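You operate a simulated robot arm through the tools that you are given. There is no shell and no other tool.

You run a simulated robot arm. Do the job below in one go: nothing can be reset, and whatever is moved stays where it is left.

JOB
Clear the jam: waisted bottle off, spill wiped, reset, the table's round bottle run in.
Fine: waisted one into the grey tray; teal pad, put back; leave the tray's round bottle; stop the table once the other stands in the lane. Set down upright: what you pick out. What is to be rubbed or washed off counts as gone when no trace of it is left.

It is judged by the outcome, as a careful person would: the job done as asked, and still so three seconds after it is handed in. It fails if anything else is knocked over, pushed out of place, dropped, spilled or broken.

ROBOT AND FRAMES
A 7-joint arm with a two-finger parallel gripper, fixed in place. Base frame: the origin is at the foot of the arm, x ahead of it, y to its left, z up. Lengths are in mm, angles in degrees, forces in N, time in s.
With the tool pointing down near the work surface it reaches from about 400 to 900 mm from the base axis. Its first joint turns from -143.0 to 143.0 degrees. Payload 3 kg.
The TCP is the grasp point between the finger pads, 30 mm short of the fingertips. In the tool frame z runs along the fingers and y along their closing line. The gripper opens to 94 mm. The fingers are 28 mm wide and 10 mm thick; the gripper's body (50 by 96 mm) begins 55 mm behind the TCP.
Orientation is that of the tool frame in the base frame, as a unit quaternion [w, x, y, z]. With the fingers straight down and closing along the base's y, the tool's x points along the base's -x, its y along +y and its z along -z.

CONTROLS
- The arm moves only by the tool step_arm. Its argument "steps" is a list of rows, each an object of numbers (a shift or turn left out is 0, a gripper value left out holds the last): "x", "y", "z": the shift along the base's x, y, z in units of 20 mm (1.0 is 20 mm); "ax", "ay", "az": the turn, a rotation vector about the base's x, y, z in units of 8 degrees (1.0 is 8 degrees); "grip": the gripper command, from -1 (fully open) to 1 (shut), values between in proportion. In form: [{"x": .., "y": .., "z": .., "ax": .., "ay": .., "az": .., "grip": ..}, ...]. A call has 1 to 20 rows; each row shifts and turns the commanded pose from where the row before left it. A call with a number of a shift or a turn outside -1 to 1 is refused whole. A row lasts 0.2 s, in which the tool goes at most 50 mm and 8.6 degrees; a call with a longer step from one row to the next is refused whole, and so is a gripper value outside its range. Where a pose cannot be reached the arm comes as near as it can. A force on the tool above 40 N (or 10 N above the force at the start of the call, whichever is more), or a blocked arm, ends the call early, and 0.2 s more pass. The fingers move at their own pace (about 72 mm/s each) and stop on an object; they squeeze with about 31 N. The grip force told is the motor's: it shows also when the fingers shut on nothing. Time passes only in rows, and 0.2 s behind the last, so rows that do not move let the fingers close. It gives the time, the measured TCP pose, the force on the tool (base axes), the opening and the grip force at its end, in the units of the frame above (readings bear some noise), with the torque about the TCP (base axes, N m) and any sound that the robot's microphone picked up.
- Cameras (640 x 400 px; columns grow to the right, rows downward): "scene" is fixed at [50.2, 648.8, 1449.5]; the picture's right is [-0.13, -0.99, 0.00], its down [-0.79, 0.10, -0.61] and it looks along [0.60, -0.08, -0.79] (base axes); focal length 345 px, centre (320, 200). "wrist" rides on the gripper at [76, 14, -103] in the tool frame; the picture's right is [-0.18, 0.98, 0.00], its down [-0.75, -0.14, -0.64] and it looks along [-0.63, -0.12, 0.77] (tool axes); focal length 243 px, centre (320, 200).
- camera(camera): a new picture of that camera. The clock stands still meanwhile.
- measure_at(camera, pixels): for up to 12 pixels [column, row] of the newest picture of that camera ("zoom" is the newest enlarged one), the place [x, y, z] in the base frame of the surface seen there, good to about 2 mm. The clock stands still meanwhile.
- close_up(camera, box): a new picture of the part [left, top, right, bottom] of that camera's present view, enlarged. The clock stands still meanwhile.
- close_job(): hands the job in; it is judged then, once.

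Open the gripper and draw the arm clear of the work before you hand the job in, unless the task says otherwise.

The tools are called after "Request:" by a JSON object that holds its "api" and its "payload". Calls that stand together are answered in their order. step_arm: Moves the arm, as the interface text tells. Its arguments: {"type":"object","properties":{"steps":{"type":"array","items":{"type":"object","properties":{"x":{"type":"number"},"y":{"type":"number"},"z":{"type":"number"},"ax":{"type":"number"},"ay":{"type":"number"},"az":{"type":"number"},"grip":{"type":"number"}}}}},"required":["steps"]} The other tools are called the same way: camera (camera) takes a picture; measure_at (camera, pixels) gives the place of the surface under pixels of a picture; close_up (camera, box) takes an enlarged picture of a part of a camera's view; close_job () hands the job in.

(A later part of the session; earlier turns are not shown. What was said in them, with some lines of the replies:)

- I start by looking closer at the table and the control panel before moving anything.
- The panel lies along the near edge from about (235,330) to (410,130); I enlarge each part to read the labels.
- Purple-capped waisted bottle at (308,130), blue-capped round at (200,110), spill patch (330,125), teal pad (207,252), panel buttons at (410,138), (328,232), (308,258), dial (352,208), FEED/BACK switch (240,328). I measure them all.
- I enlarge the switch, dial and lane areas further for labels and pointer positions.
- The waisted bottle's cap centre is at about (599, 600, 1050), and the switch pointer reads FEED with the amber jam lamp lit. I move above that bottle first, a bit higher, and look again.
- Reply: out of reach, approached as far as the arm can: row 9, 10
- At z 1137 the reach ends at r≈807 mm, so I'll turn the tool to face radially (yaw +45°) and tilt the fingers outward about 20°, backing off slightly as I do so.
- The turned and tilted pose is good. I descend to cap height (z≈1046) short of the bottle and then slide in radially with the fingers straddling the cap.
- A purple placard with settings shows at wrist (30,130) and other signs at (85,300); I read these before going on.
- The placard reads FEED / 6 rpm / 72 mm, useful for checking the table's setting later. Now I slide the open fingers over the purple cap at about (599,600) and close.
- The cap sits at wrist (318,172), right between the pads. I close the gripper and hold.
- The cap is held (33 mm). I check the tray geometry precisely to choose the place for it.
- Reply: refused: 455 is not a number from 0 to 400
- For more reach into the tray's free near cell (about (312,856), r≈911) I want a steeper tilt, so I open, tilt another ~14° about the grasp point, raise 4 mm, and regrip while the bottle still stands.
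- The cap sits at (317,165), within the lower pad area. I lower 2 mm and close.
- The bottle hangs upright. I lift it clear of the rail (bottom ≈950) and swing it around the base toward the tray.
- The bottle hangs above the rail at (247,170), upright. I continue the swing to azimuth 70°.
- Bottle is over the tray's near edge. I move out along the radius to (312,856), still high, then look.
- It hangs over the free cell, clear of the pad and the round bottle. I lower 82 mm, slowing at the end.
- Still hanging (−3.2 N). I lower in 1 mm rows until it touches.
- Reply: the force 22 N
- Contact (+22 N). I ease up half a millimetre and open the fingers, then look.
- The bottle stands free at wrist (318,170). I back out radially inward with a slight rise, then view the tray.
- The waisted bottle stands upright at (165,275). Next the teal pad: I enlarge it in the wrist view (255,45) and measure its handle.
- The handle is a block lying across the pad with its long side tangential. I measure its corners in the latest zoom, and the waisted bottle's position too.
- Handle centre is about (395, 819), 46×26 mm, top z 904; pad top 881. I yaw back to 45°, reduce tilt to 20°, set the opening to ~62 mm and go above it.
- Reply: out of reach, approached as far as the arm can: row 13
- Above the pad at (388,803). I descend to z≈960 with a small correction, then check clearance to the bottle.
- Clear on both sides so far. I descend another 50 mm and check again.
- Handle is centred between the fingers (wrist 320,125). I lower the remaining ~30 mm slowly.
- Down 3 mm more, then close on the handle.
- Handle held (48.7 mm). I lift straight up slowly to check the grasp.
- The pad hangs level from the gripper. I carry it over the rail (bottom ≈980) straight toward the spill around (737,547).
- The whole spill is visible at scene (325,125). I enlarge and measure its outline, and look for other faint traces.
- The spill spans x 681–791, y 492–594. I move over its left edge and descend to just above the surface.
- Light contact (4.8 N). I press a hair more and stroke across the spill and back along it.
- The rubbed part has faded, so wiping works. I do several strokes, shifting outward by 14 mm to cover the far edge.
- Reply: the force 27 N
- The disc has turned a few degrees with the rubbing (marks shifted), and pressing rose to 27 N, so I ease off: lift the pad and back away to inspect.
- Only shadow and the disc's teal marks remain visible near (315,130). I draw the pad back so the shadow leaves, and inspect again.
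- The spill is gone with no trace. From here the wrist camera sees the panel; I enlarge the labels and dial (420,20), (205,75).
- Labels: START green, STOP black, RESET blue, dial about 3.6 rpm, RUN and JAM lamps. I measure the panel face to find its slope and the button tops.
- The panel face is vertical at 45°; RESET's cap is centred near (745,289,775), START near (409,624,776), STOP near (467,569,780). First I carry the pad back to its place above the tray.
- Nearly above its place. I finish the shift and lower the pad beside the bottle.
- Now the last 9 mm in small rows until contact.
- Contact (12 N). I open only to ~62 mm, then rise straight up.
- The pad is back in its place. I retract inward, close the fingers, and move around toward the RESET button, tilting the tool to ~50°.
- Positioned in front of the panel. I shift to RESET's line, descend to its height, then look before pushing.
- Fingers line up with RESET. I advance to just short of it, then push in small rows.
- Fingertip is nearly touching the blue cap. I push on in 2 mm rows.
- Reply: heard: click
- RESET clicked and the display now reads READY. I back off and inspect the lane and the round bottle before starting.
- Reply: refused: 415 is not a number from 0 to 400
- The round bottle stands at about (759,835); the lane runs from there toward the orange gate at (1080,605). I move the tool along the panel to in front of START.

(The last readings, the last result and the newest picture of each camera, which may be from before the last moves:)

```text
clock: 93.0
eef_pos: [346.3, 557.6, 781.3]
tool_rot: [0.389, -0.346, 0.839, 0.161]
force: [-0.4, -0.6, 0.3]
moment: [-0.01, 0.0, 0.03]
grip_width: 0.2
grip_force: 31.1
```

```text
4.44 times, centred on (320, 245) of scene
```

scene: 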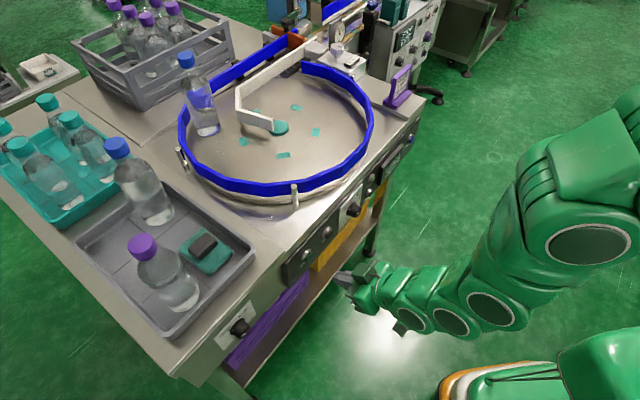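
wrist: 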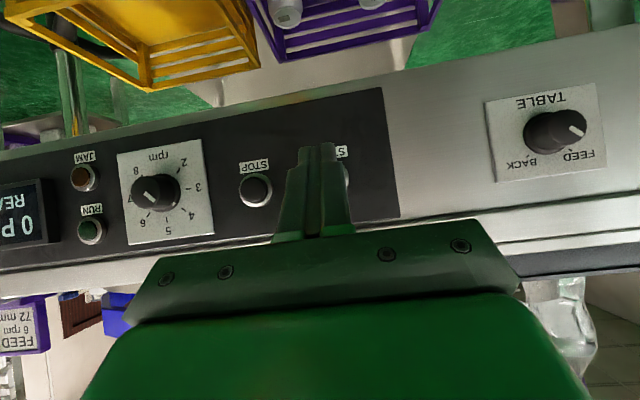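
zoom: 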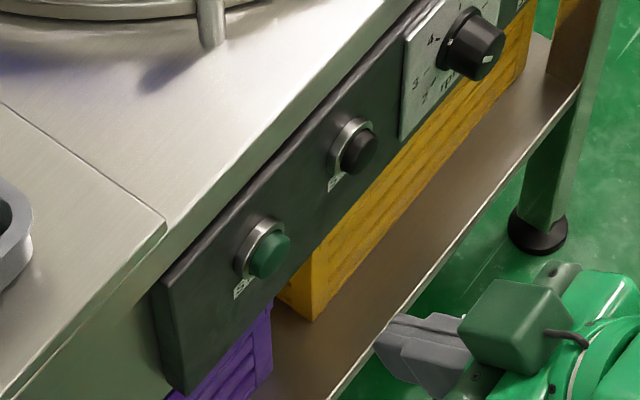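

A front view of the dial (155,193) and the TABLE switch (555,130) is available now; I enlarge both.

Request:
{"api": "close_up", "payload": {"camera": "wrist", "box": [110, 130, 220, 250]}}

Request:
{"api": "close_up", "payload": {"camera": "wrist", "box": [480, 80, 610, 190]}}

Request:
{"api": "close_up", "payload": {"camera": "wrist", "box": [220, 130, 370, 230]}}

```text
3.33 times, centred on (165, 190) of wrist
```

zoom: 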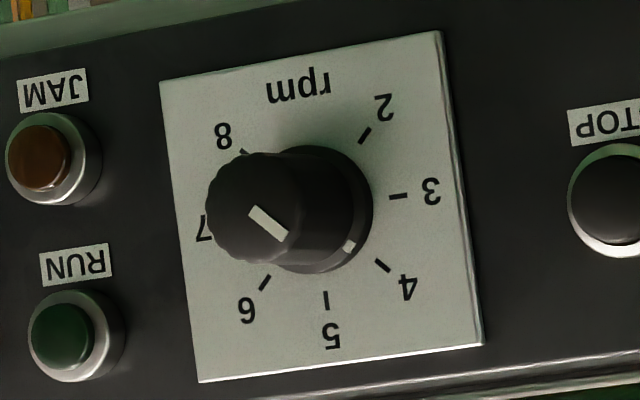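

```text
3.64 times, centred on (545, 135) of wrist
```

zoom: 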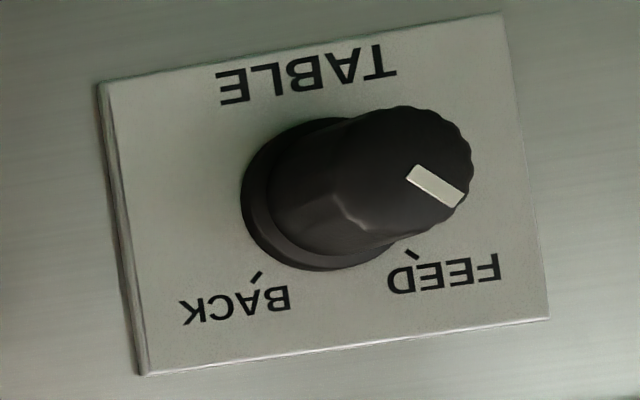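

```text
4.00 times, centred on (295, 180) of wrist
```

zoom: 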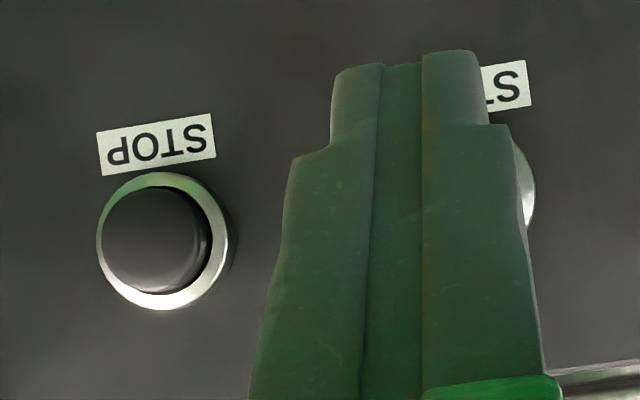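

Switch is on FEED and the dial at about 4. START seems slightly off the tool's line; I measure the STOP and START bezels.

Request:
{"api": "measure_at", "payload": {"camera": "zoom", "pixels": [[155, 240], [105, 240], [222, 240], [162, 180], [162, 302], [528, 195], [525, 220], [510, 85], [155, 145], [200, 240]]}}

Request:
{"api": "close_up", "payload": {"camera": "scene", "box": [290, 210, 350, 280]}}

Request:
{"api": "measure_at", "payload": {"camera": "zoom", "pixels": [[210, 265], [195, 250], [225, 265], [215, 285], [365, 135], [350, 120], [375, 130], [380, 150], [170, 235], [315, 100]]}}

```text
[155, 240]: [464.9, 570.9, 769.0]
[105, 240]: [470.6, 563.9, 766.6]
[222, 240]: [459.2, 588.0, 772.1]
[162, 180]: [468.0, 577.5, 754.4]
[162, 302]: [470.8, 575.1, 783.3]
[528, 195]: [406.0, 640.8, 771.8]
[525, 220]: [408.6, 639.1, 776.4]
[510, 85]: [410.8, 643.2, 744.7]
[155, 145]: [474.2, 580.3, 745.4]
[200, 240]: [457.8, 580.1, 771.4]
```

```text
5.71 times, centred on (320, 245) of scene
```

zoom: 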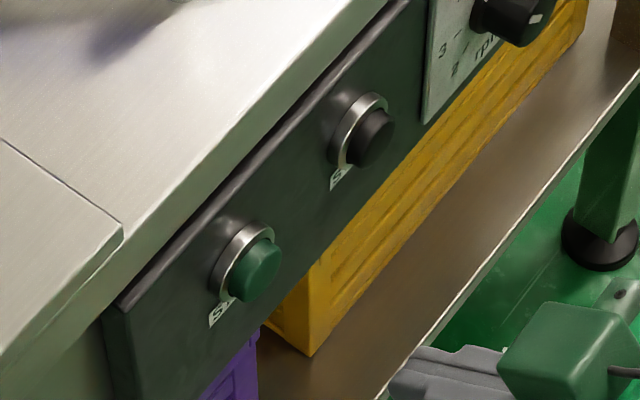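

```text
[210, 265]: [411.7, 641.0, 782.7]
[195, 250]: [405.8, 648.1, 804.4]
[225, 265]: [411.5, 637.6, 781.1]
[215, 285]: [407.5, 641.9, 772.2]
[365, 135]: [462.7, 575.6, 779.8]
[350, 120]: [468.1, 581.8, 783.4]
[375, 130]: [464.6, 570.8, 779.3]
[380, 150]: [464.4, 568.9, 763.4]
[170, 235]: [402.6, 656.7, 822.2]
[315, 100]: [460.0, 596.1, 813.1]
```

START is at s≈152, z≈769, close to the tool line. I nudge alignment and advance to just before contact.

Request:
{"api": "step_arm", "payload": {"steps": [{"x": -0.09, "y": 0.09, "z": -0.1}, {"x": 0.65, "y": 0.65}, {"x": 0.65, "y": 0.65}, {"x": 0.65, "y": 0.65}, {}]}}

Request:
{"api": "close_up", "payload": {"camera": "scene", "box": [280, 200, 360, 290]}}

Request:
{"api": "camera", "payload": {"camera": "wrist"}}

```text
clock: 94.2
eef_pos: [384.7, 599.8, 780.5]
tool_rot: [0.39, -0.345, 0.839, 0.16]
force: [-1.3, -0.7, -0.2]
moment: [0.02, -0.03, 0.02]
grip_width: 0.0
grip_force: 30.9
```

```text
4.44 times, centred on (320, 245) of scene
```

zoom: 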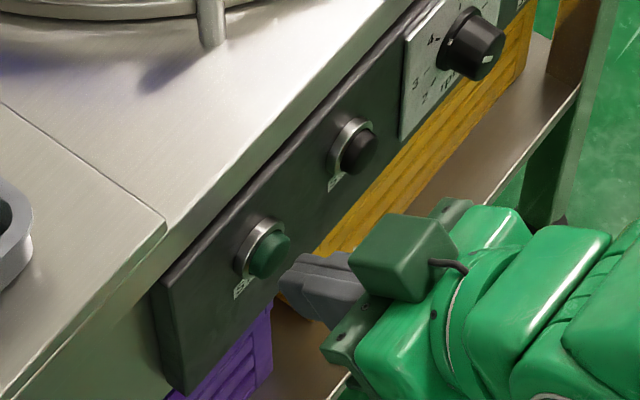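

```text
taken
```

wrist: 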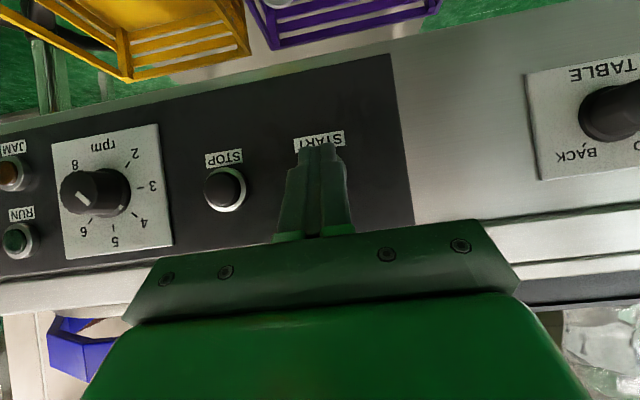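

Aligned with START, about 4 mm short. I push it now.

Request:
{"api": "step_arm", "payload": {"steps": [{"x": 0.1, "y": 0.1}, {"x": 0.1, "y": 0.1}, {"x": 0.1, "y": 0.1}]}}

Request:
{"api": "camera", "payload": {"camera": "scene"}}

```text
clock: 95.0
eef_pos: [390.4, 605.3, 780.2]
tool_rot: [0.389, -0.346, 0.839, 0.161]
force: [-2.2, -1.7, -0.4]
moment: [-0.07, -0.01, -0.02]
grip_width: 0.0
grip_force: 30.9
heard: click
```

```text
taken
```

scene: 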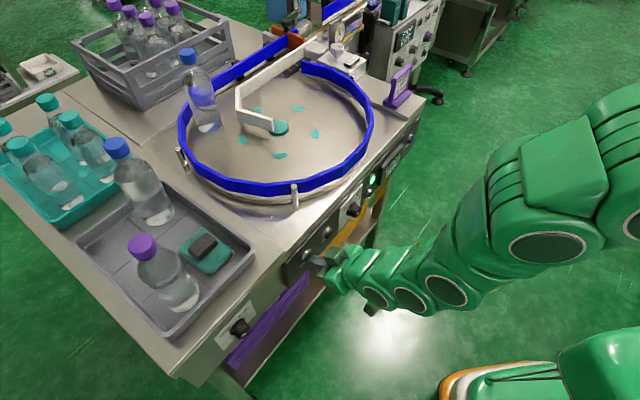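

Clicked; the RUN lamp is lit and the bottle is moving the right way. I back off and shift in front of STOP.

Request:
{"api": "step_arm", "payload": {"steps": [{"x": -0.5, "y": -0.5}, {"x": 0.88, "y": -0.88}, {"x": 0.88, "y": -0.88}, {"x": 0.88, "y": -0.88}]}}

Request:
{"api": "camera", "payload": {"camera": "scene"}}

Request:
{"api": "close_up", "payload": {"camera": "scene", "box": [165, 15, 345, 145]}}

```text
clock: 96.0
eef_pos: [432.3, 542.0, 780.9]
tool_rot: [0.389, -0.346, 0.838, 0.161]
force: [-0.3, -0.3, -0.5]
moment: [0.01, -0.01, 0.03]
grip_width: 0.1
grip_force: 30.8
```

```text
taken
```

scene: 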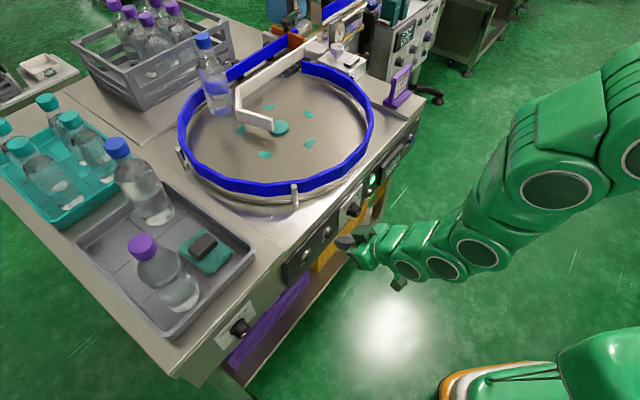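

```text
3.08 times, centred on (255, 80) of scene
```

zoom: 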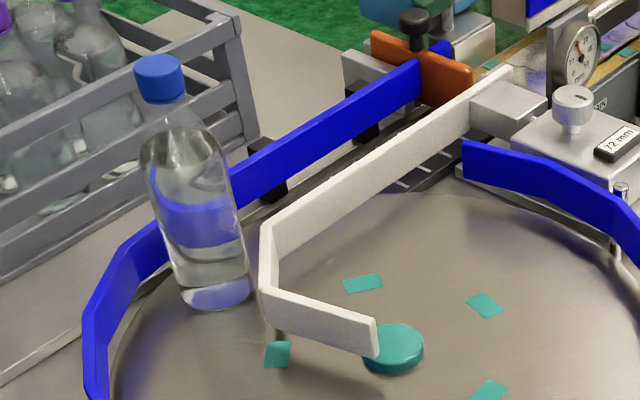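

The bottle is entering the lane mouth at (212,95); the tool waits right before STOP. I let 0.8 s pass and look again.

Request:
{"api": "step_arm", "payload": {"steps": [{"x": 0.1, "y": 0.1}, {}, {}]}}

Request:
{"api": "close_up", "payload": {"camera": "scene", "box": [165, 15, 345, 145]}}

Request:
{"api": "measure_at", "payload": {"camera": "zoom", "pixels": [[185, 55], [205, 45], [215, 35], [235, 30]]}}

```text
clock: 96.8
eef_pos: [434.6, 543.1, 781.8]
tool_rot: [0.39, -0.346, 0.838, 0.161]
force: [-0.5, -0.9, -0.1]
moment: [0.01, -0.01, 0.02]
grip_width: 0.0
grip_force: 31.0
```

```text
3.08 times, centred on (255, 80) of scene
```

zoom: 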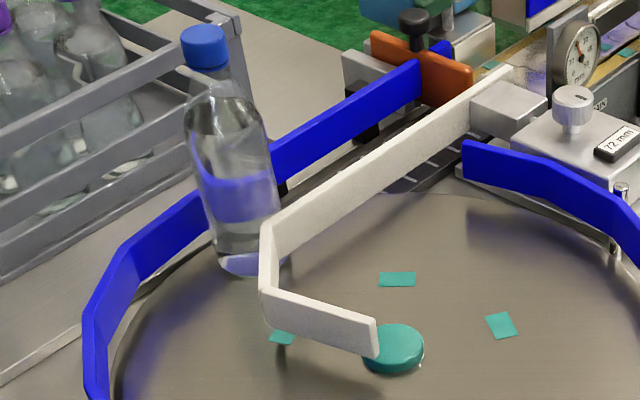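

```text
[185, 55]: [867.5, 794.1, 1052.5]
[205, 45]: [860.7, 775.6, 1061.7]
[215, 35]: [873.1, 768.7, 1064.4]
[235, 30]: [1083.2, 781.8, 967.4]
```

Bottle now at about (868,772), at the mouth. Another 0.8 s.

Request:
{"api": "step_arm", "payload": {"steps": [{}, {}, {}]}}

Request:
{"api": "close_up", "payload": {"camera": "scene", "box": [165, 15, 345, 145]}}

Request:
{"api": "close_up", "payload": {"camera": "wrist", "box": [0, 80, 400, 260]}}

```text
clock: 97.6
eef_pos: [433.7, 542.9, 781.7]
tool_rot: [0.389, -0.346, 0.839, 0.161]
force: [0.0, -0.4, -0.1]
moment: [0.0, -0.02, 0.04]
grip_width: 0.4
grip_force: 31.5
```

```text
3.08 times, centred on (255, 80) of scene
```

zoom: 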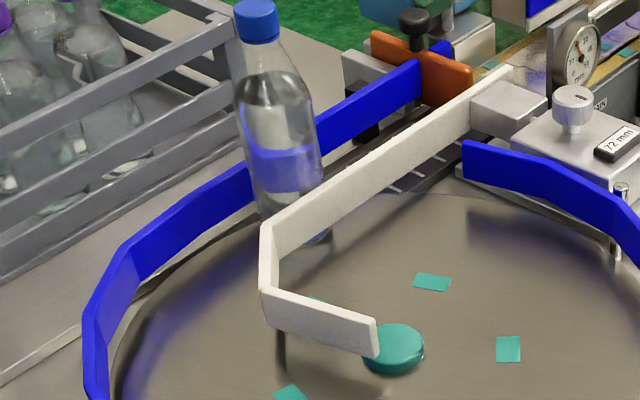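

```text
1.60 times, centred on (200, 170) of wrist
```

zoom: 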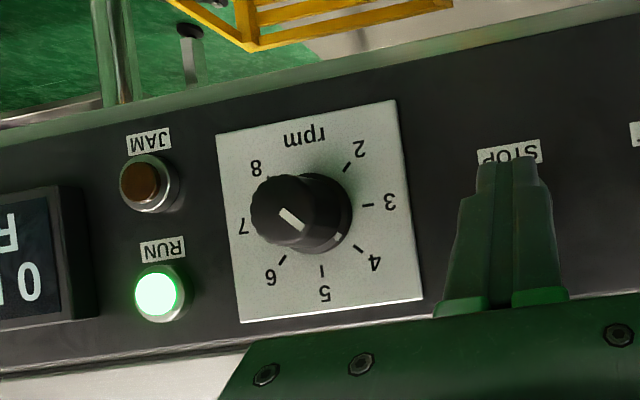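

It is now between the two guides at (250,55), counter still 0. I let it go on about 1 s deeper.

Request:
{"api": "step_arm", "payload": {"steps": [{}, {}, {}]}}

Request:
{"api": "close_up", "payload": {"camera": "scene", "box": [165, 0, 345, 130]}}

Request:
{"api": "close_up", "payload": {"camera": "wrist", "box": [0, 80, 400, 260]}}

```text
clock: 98.4
eef_pos: [434.0, 543.3, 782.1]
tool_rot: [0.389, -0.346, 0.838, 0.161]
force: [-0.1, 0.5, 0.6]
moment: [0.02, -0.03, 0.05]
grip_width: 0.0
grip_force: 30.7
```

```text
3.08 times, centred on (255, 65) of scene
```

zoom: 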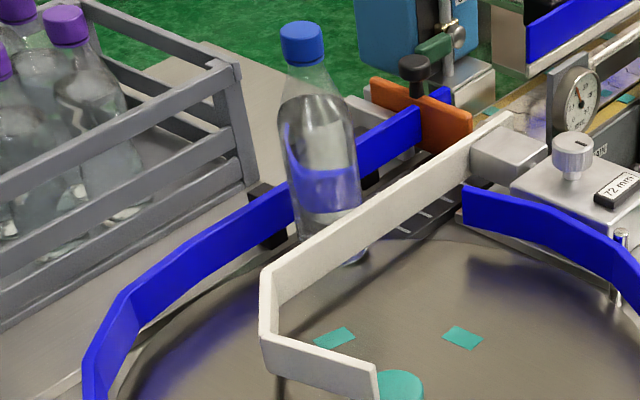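

```text
1.60 times, centred on (200, 170) of wrist
```

zoom: 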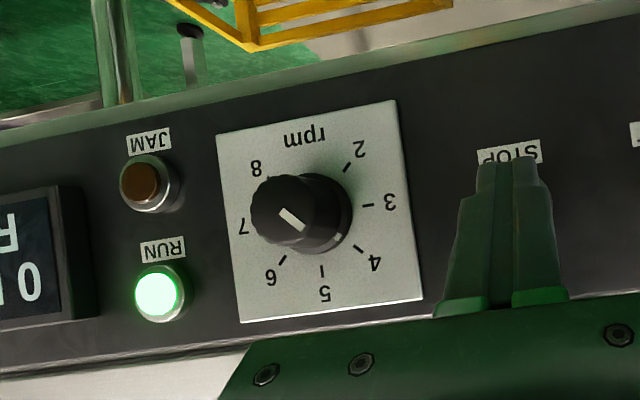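

It moves along nicely mid-lane, still upright. Another 0.8 s toward the gate.

Request:
{"api": "step_arm", "payload": {"steps": [{}, {}, {}]}}

Request:
{"api": "close_up", "payload": {"camera": "scene", "box": [165, 0, 345, 130]}}

Request:
{"api": "camera", "payload": {"camera": "wrist"}}

```text
clock: 99.2
eef_pos: [433.1, 544.1, 780.9]
tool_rot: [0.388, -0.346, 0.839, 0.161]
force: [0.2, -0.1, -0.6]
moment: [0.02, 0.03, 0.02]
grip_width: 0.0
grip_force: 30.7
```

```text
3.08 times, centred on (255, 65) of scene
```

zoom: 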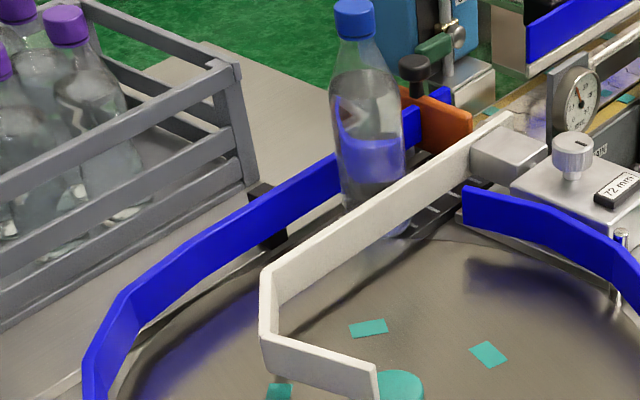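

```text
taken
```

wrist: 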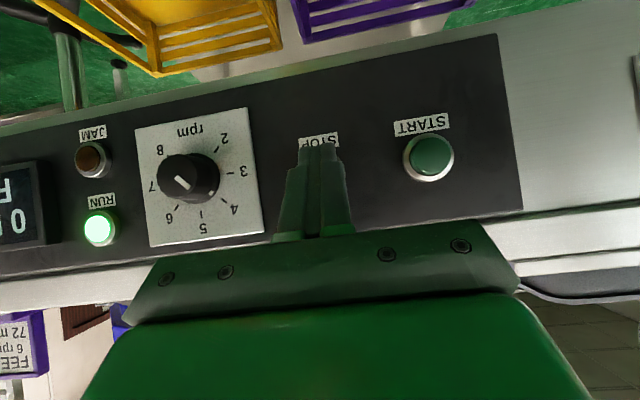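

It rides on toward the gate. I wait 0.6 s more and recheck with the display.

Request:
{"api": "step_arm", "payload": {"steps": [{}, {}]}}

Request:
{"api": "close_up", "payload": {"camera": "scene", "box": [165, 0, 345, 130]}}

Request:
{"api": "close_up", "payload": {"camera": "scene", "box": [360, 130, 420, 190]}}

Request:
{"api": "measure_at", "payload": {"camera": "scene", "pixels": [[280, 5], [285, 30]]}}

```text
clock: 99.8
eef_pos: [433.0, 543.1, 780.3]
tool_rot: [0.389, -0.346, 0.839, 0.161]
force: [-0.5, -0.3, -0.3]
moment: [0.0, 0.0, -0.01]
grip_width: 0.0
grip_force: 31.2
```

```text
3.08 times, centred on (255, 65) of scene
```

zoom: 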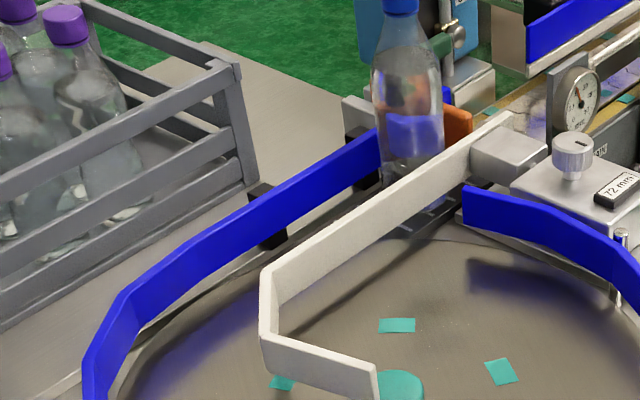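

```text
6.67 times, centred on (390, 160) of scene
```

zoom: 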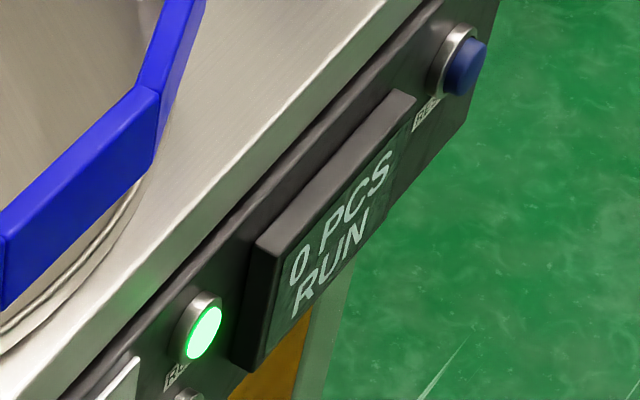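

```text
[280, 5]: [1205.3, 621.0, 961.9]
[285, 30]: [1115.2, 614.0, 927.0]
```

The bottle is nearly at the gate, upright. I press STOP now.

Request:
{"api": "step_arm", "payload": {"steps": [{"x": 0.3, "y": 0.3}, {"x": 0.15, "y": 0.15}, {"x": 0.08, "y": 0.08}]}}

Request:
{"api": "camera", "payload": {"camera": "scene"}}

Request:
{"api": "close_up", "payload": {"camera": "scene", "box": [360, 130, 420, 190]}}

Request:
{"api": "close_up", "payload": {"camera": "scene", "box": [165, 0, 345, 130]}}

```text
clock: 100.6
eef_pos: [444.1, 553.4, 780.1]
tool_rot: [0.39, -0.346, 0.838, 0.161]
force: [-12.5, -9.2, 3.3]
moment: [-0.07, -0.04, 0.05]
grip_width: 0.0
grip_force: 30.7
heard: click
```

```text
taken
```

scene: 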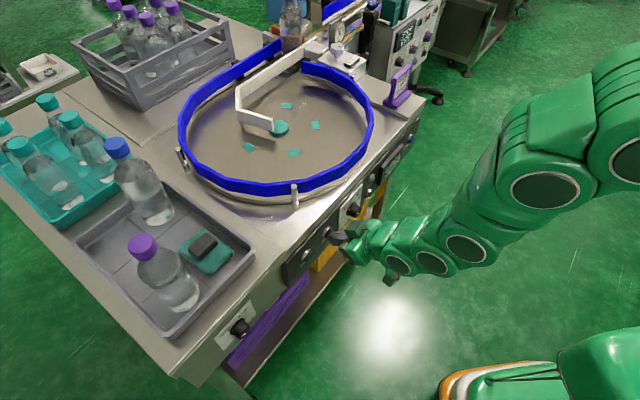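

```text
6.67 times, centred on (390, 160) of scene
```

zoom: 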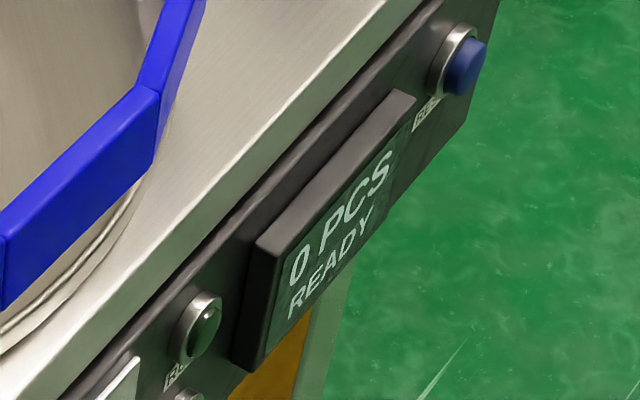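

```text
3.08 times, centred on (255, 65) of scene
```

zoom: 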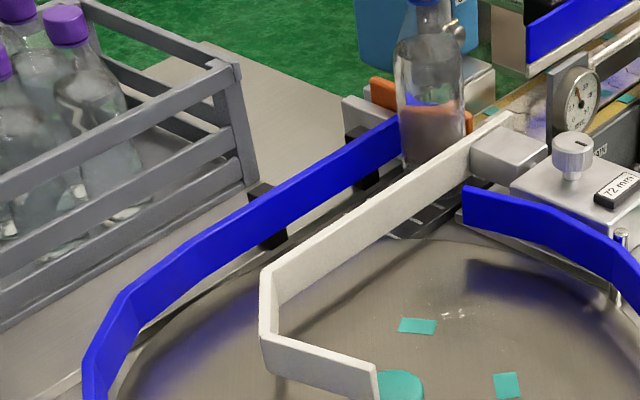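

STOP clicked: display READY, RUN lamp dark, the bottle stands upright in the lane at (292,30). I back the tool away and check the disc for any remaining spill trace.

Request:
{"api": "step_arm", "payload": {"steps": [{"x": -0.5, "y": -0.5}, {"x": -1, "y": -1}, {"x": -1, "y": -1}, {"x": -1, "y": -1}, {}]}}

Request:
{"api": "close_up", "payload": {"camera": "scene", "box": [175, 80, 285, 200]}}

Request:
{"api": "close_up", "payload": {"camera": "scene", "box": [260, 70, 380, 190]}}

Request:
{"api": "close_up", "payload": {"camera": "scene", "box": [240, 0, 340, 60]}}

Request:
{"api": "camera", "payload": {"camera": "scene"}}

```text
clock: 101.8
eef_pos: [382.2, 491.0, 778.9]
tool_rot: [0.389, -0.345, 0.839, 0.161]
force: [-0.1, -0.7, 0.1]
moment: [0.03, 0.03, 0.0]
grip_width: 0.0
grip_force: 31.1
out of reach, approached as far as the arm can: row 4
```

```text
3.33 times, centred on (230, 140) of scene
```

zoom: 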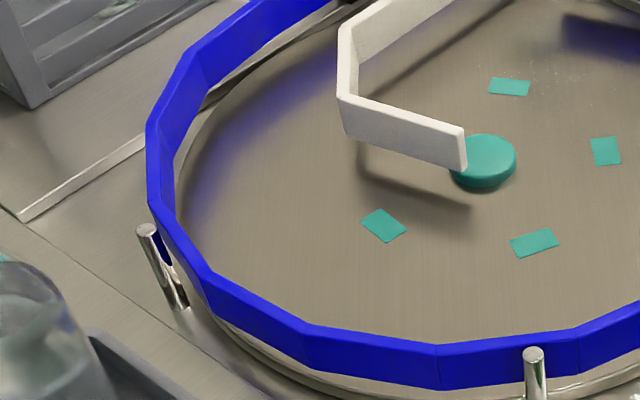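

```text
3.33 times, centred on (320, 130) of scene
```

zoom: 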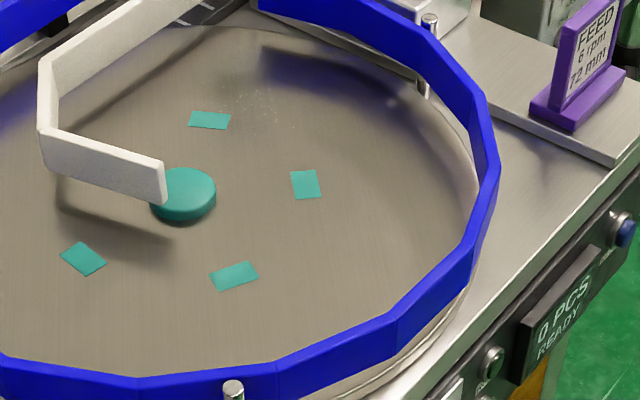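

```text
6.40 times, centred on (290, 30) of scene
```

zoom: 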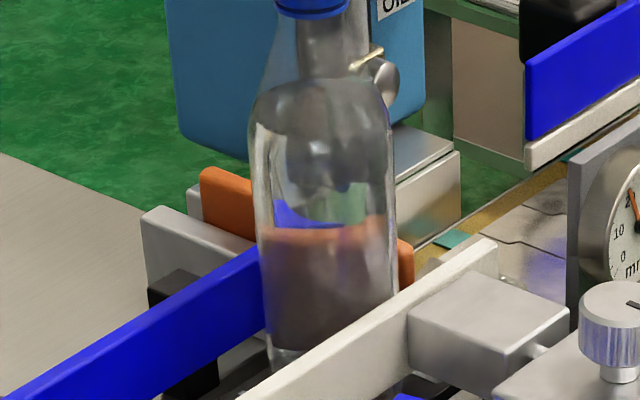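

```text
taken
```

scene: 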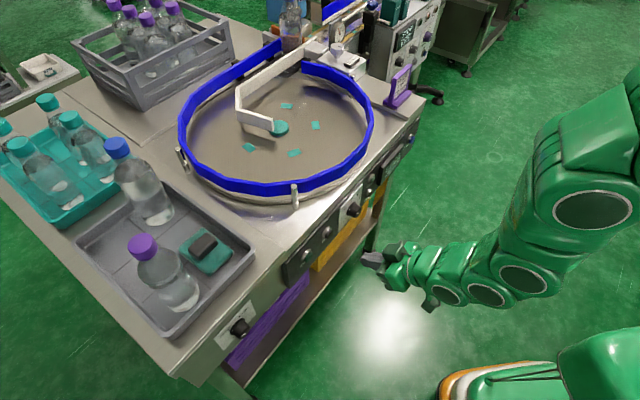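

Faint white specks show on the disc near scene (300,101). I enlarge that and the area where the wiped spot has rotated to.

Request:
{"api": "close_up", "payload": {"camera": "scene", "box": [280, 85, 325, 120]}}

Request:
{"api": "measure_at", "payload": {"camera": "scene", "pixels": [[300, 101], [280, 127], [286, 105], [315, 125], [294, 153], [249, 147]]}}

Request:
{"api": "close_up", "payload": {"camera": "scene", "box": [215, 115, 285, 175]}}

```text
11.43 times, centred on (302, 102) of scene
```

zoom: 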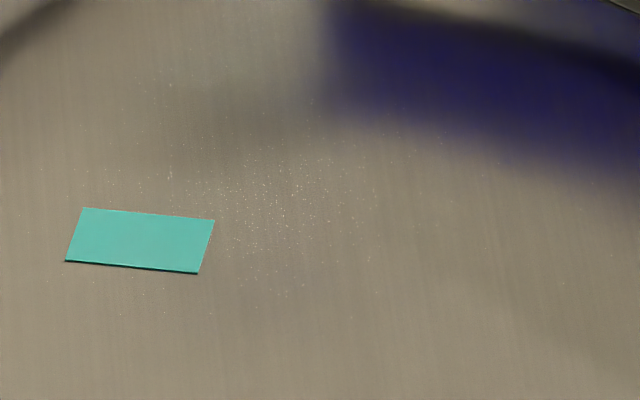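

```text
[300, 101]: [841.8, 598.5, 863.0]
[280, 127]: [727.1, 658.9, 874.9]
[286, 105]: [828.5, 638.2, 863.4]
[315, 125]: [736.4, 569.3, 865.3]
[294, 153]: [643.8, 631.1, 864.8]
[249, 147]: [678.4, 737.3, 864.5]
```

```text
6.67 times, centred on (250, 145) of scene
```

zoom: 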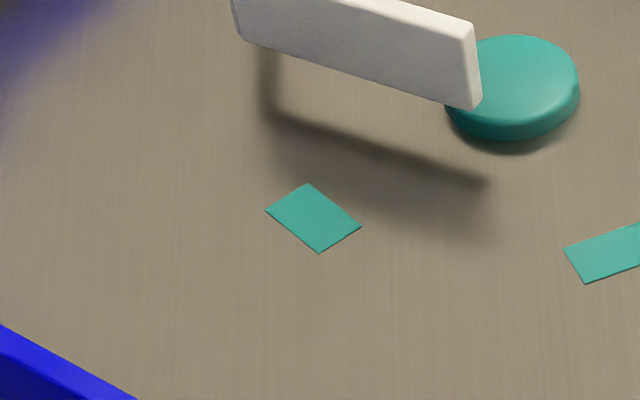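

The specks are only glints of the brushed steel; no blue residue is left where the wiped area now sits (250,145). I open the gripper and raise the arm clear.

Request:
{"api": "step_arm", "payload": {"steps": [{"z": 0.5, "grip": -1}, {"z": 1}, {"z": 1}, {"z": 1}, {"z": 1}, {"z": 1}, {"z": 1}, {"z": 1}, {"z": 1}, {"z": 1}, {"z": 1}, {"z": 1}, {"z": 1}, {}, {}]}}

Request:
{"api": "camera", "payload": {"camera": "scene"}}

Request:
{"api": "camera", "payload": {"camera": "wrist"}}

Request:
{"api": "close_up", "payload": {"camera": "scene", "box": [60, 120, 270, 340]}}

Request:
{"api": "close_up", "payload": {"camera": "scene", "box": [170, 0, 420, 200]}}

```text
clock: 105.0
eef_pos: [384.5, 491.8, 1030.7]
tool_rot: [0.389, -0.346, 0.839, 0.161]
force: [0.7, -0.5, -0.7]
moment: [0.01, -0.03, -0.01]
grip_width: 94.1
grip_force: 0.1
out of reach, approached as far as the arm can: row 2
```

```text
taken
```

scene: 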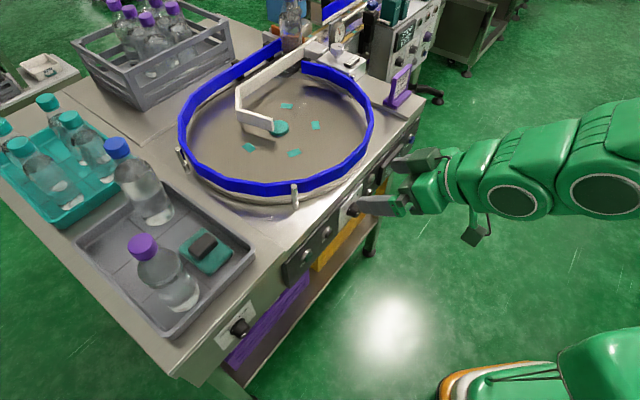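

```text
taken
```

wrist: 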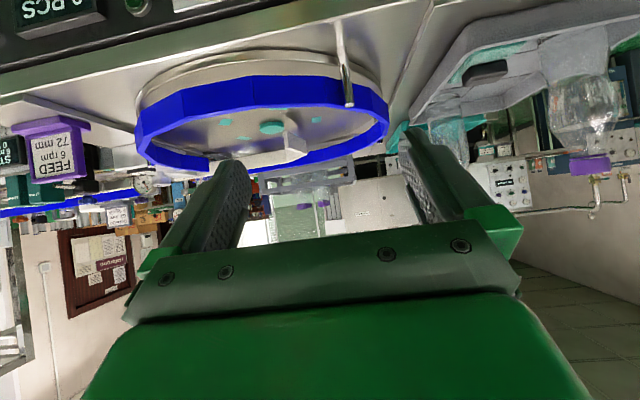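

```text
1.82 times, centred on (165, 230) of scene
```

zoom: 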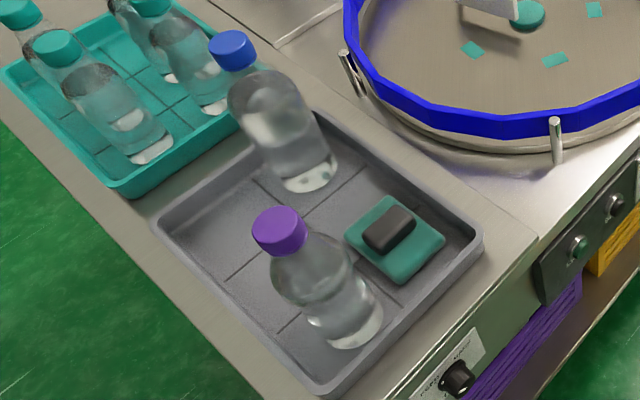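

```text
2.00 times, centred on (295, 100) of scene
```

zoom: 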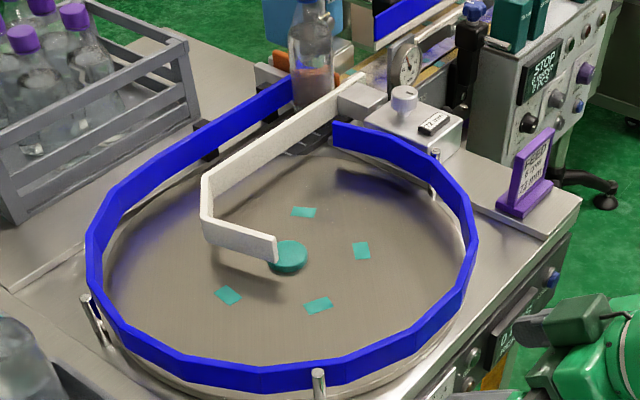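

Everything is in order. The waisted bottle stands in the grey tray with the pad back beside it and the tray's round bottle unmoved. The disc is clean and stopped (READY), the other round bottle stands in the lane, and the gripper is open and clear of the table. I hand the job in.

Request:
{"api": "close_job", "payload": {}}

```text
The job is handed in.
```

The jam is cleared and the job is handed in; I have not seen the judge's result.

- **Waisted bottle:** it stands upright in the near cell of the grey tray.
- **Spill:** I wiped it with the teal pad. No blue trace shows in the close-ups, either where the spill was or where that spot has since turned to.
- **Pad:** it is back in the tray, within a few millimetres of where it was.
- **Tray's round bottle:** not touched.
- **Reset and run:** RESET clicked and the display went from JAM to READY. START ran the table, and I pressed STOP as the other round bottle neared the orange gate. It stands upright in the lane.

**Also worth knowing:**
- Rubbing turned the disc about 10 degrees. The round bottle moved with it toward the lane and stayed upright.
- The speed dial was at about 4 rpm, while the card on the machine says 6. You did not ask for a change, so I left it there.
- The counter still reads 0 PCS.
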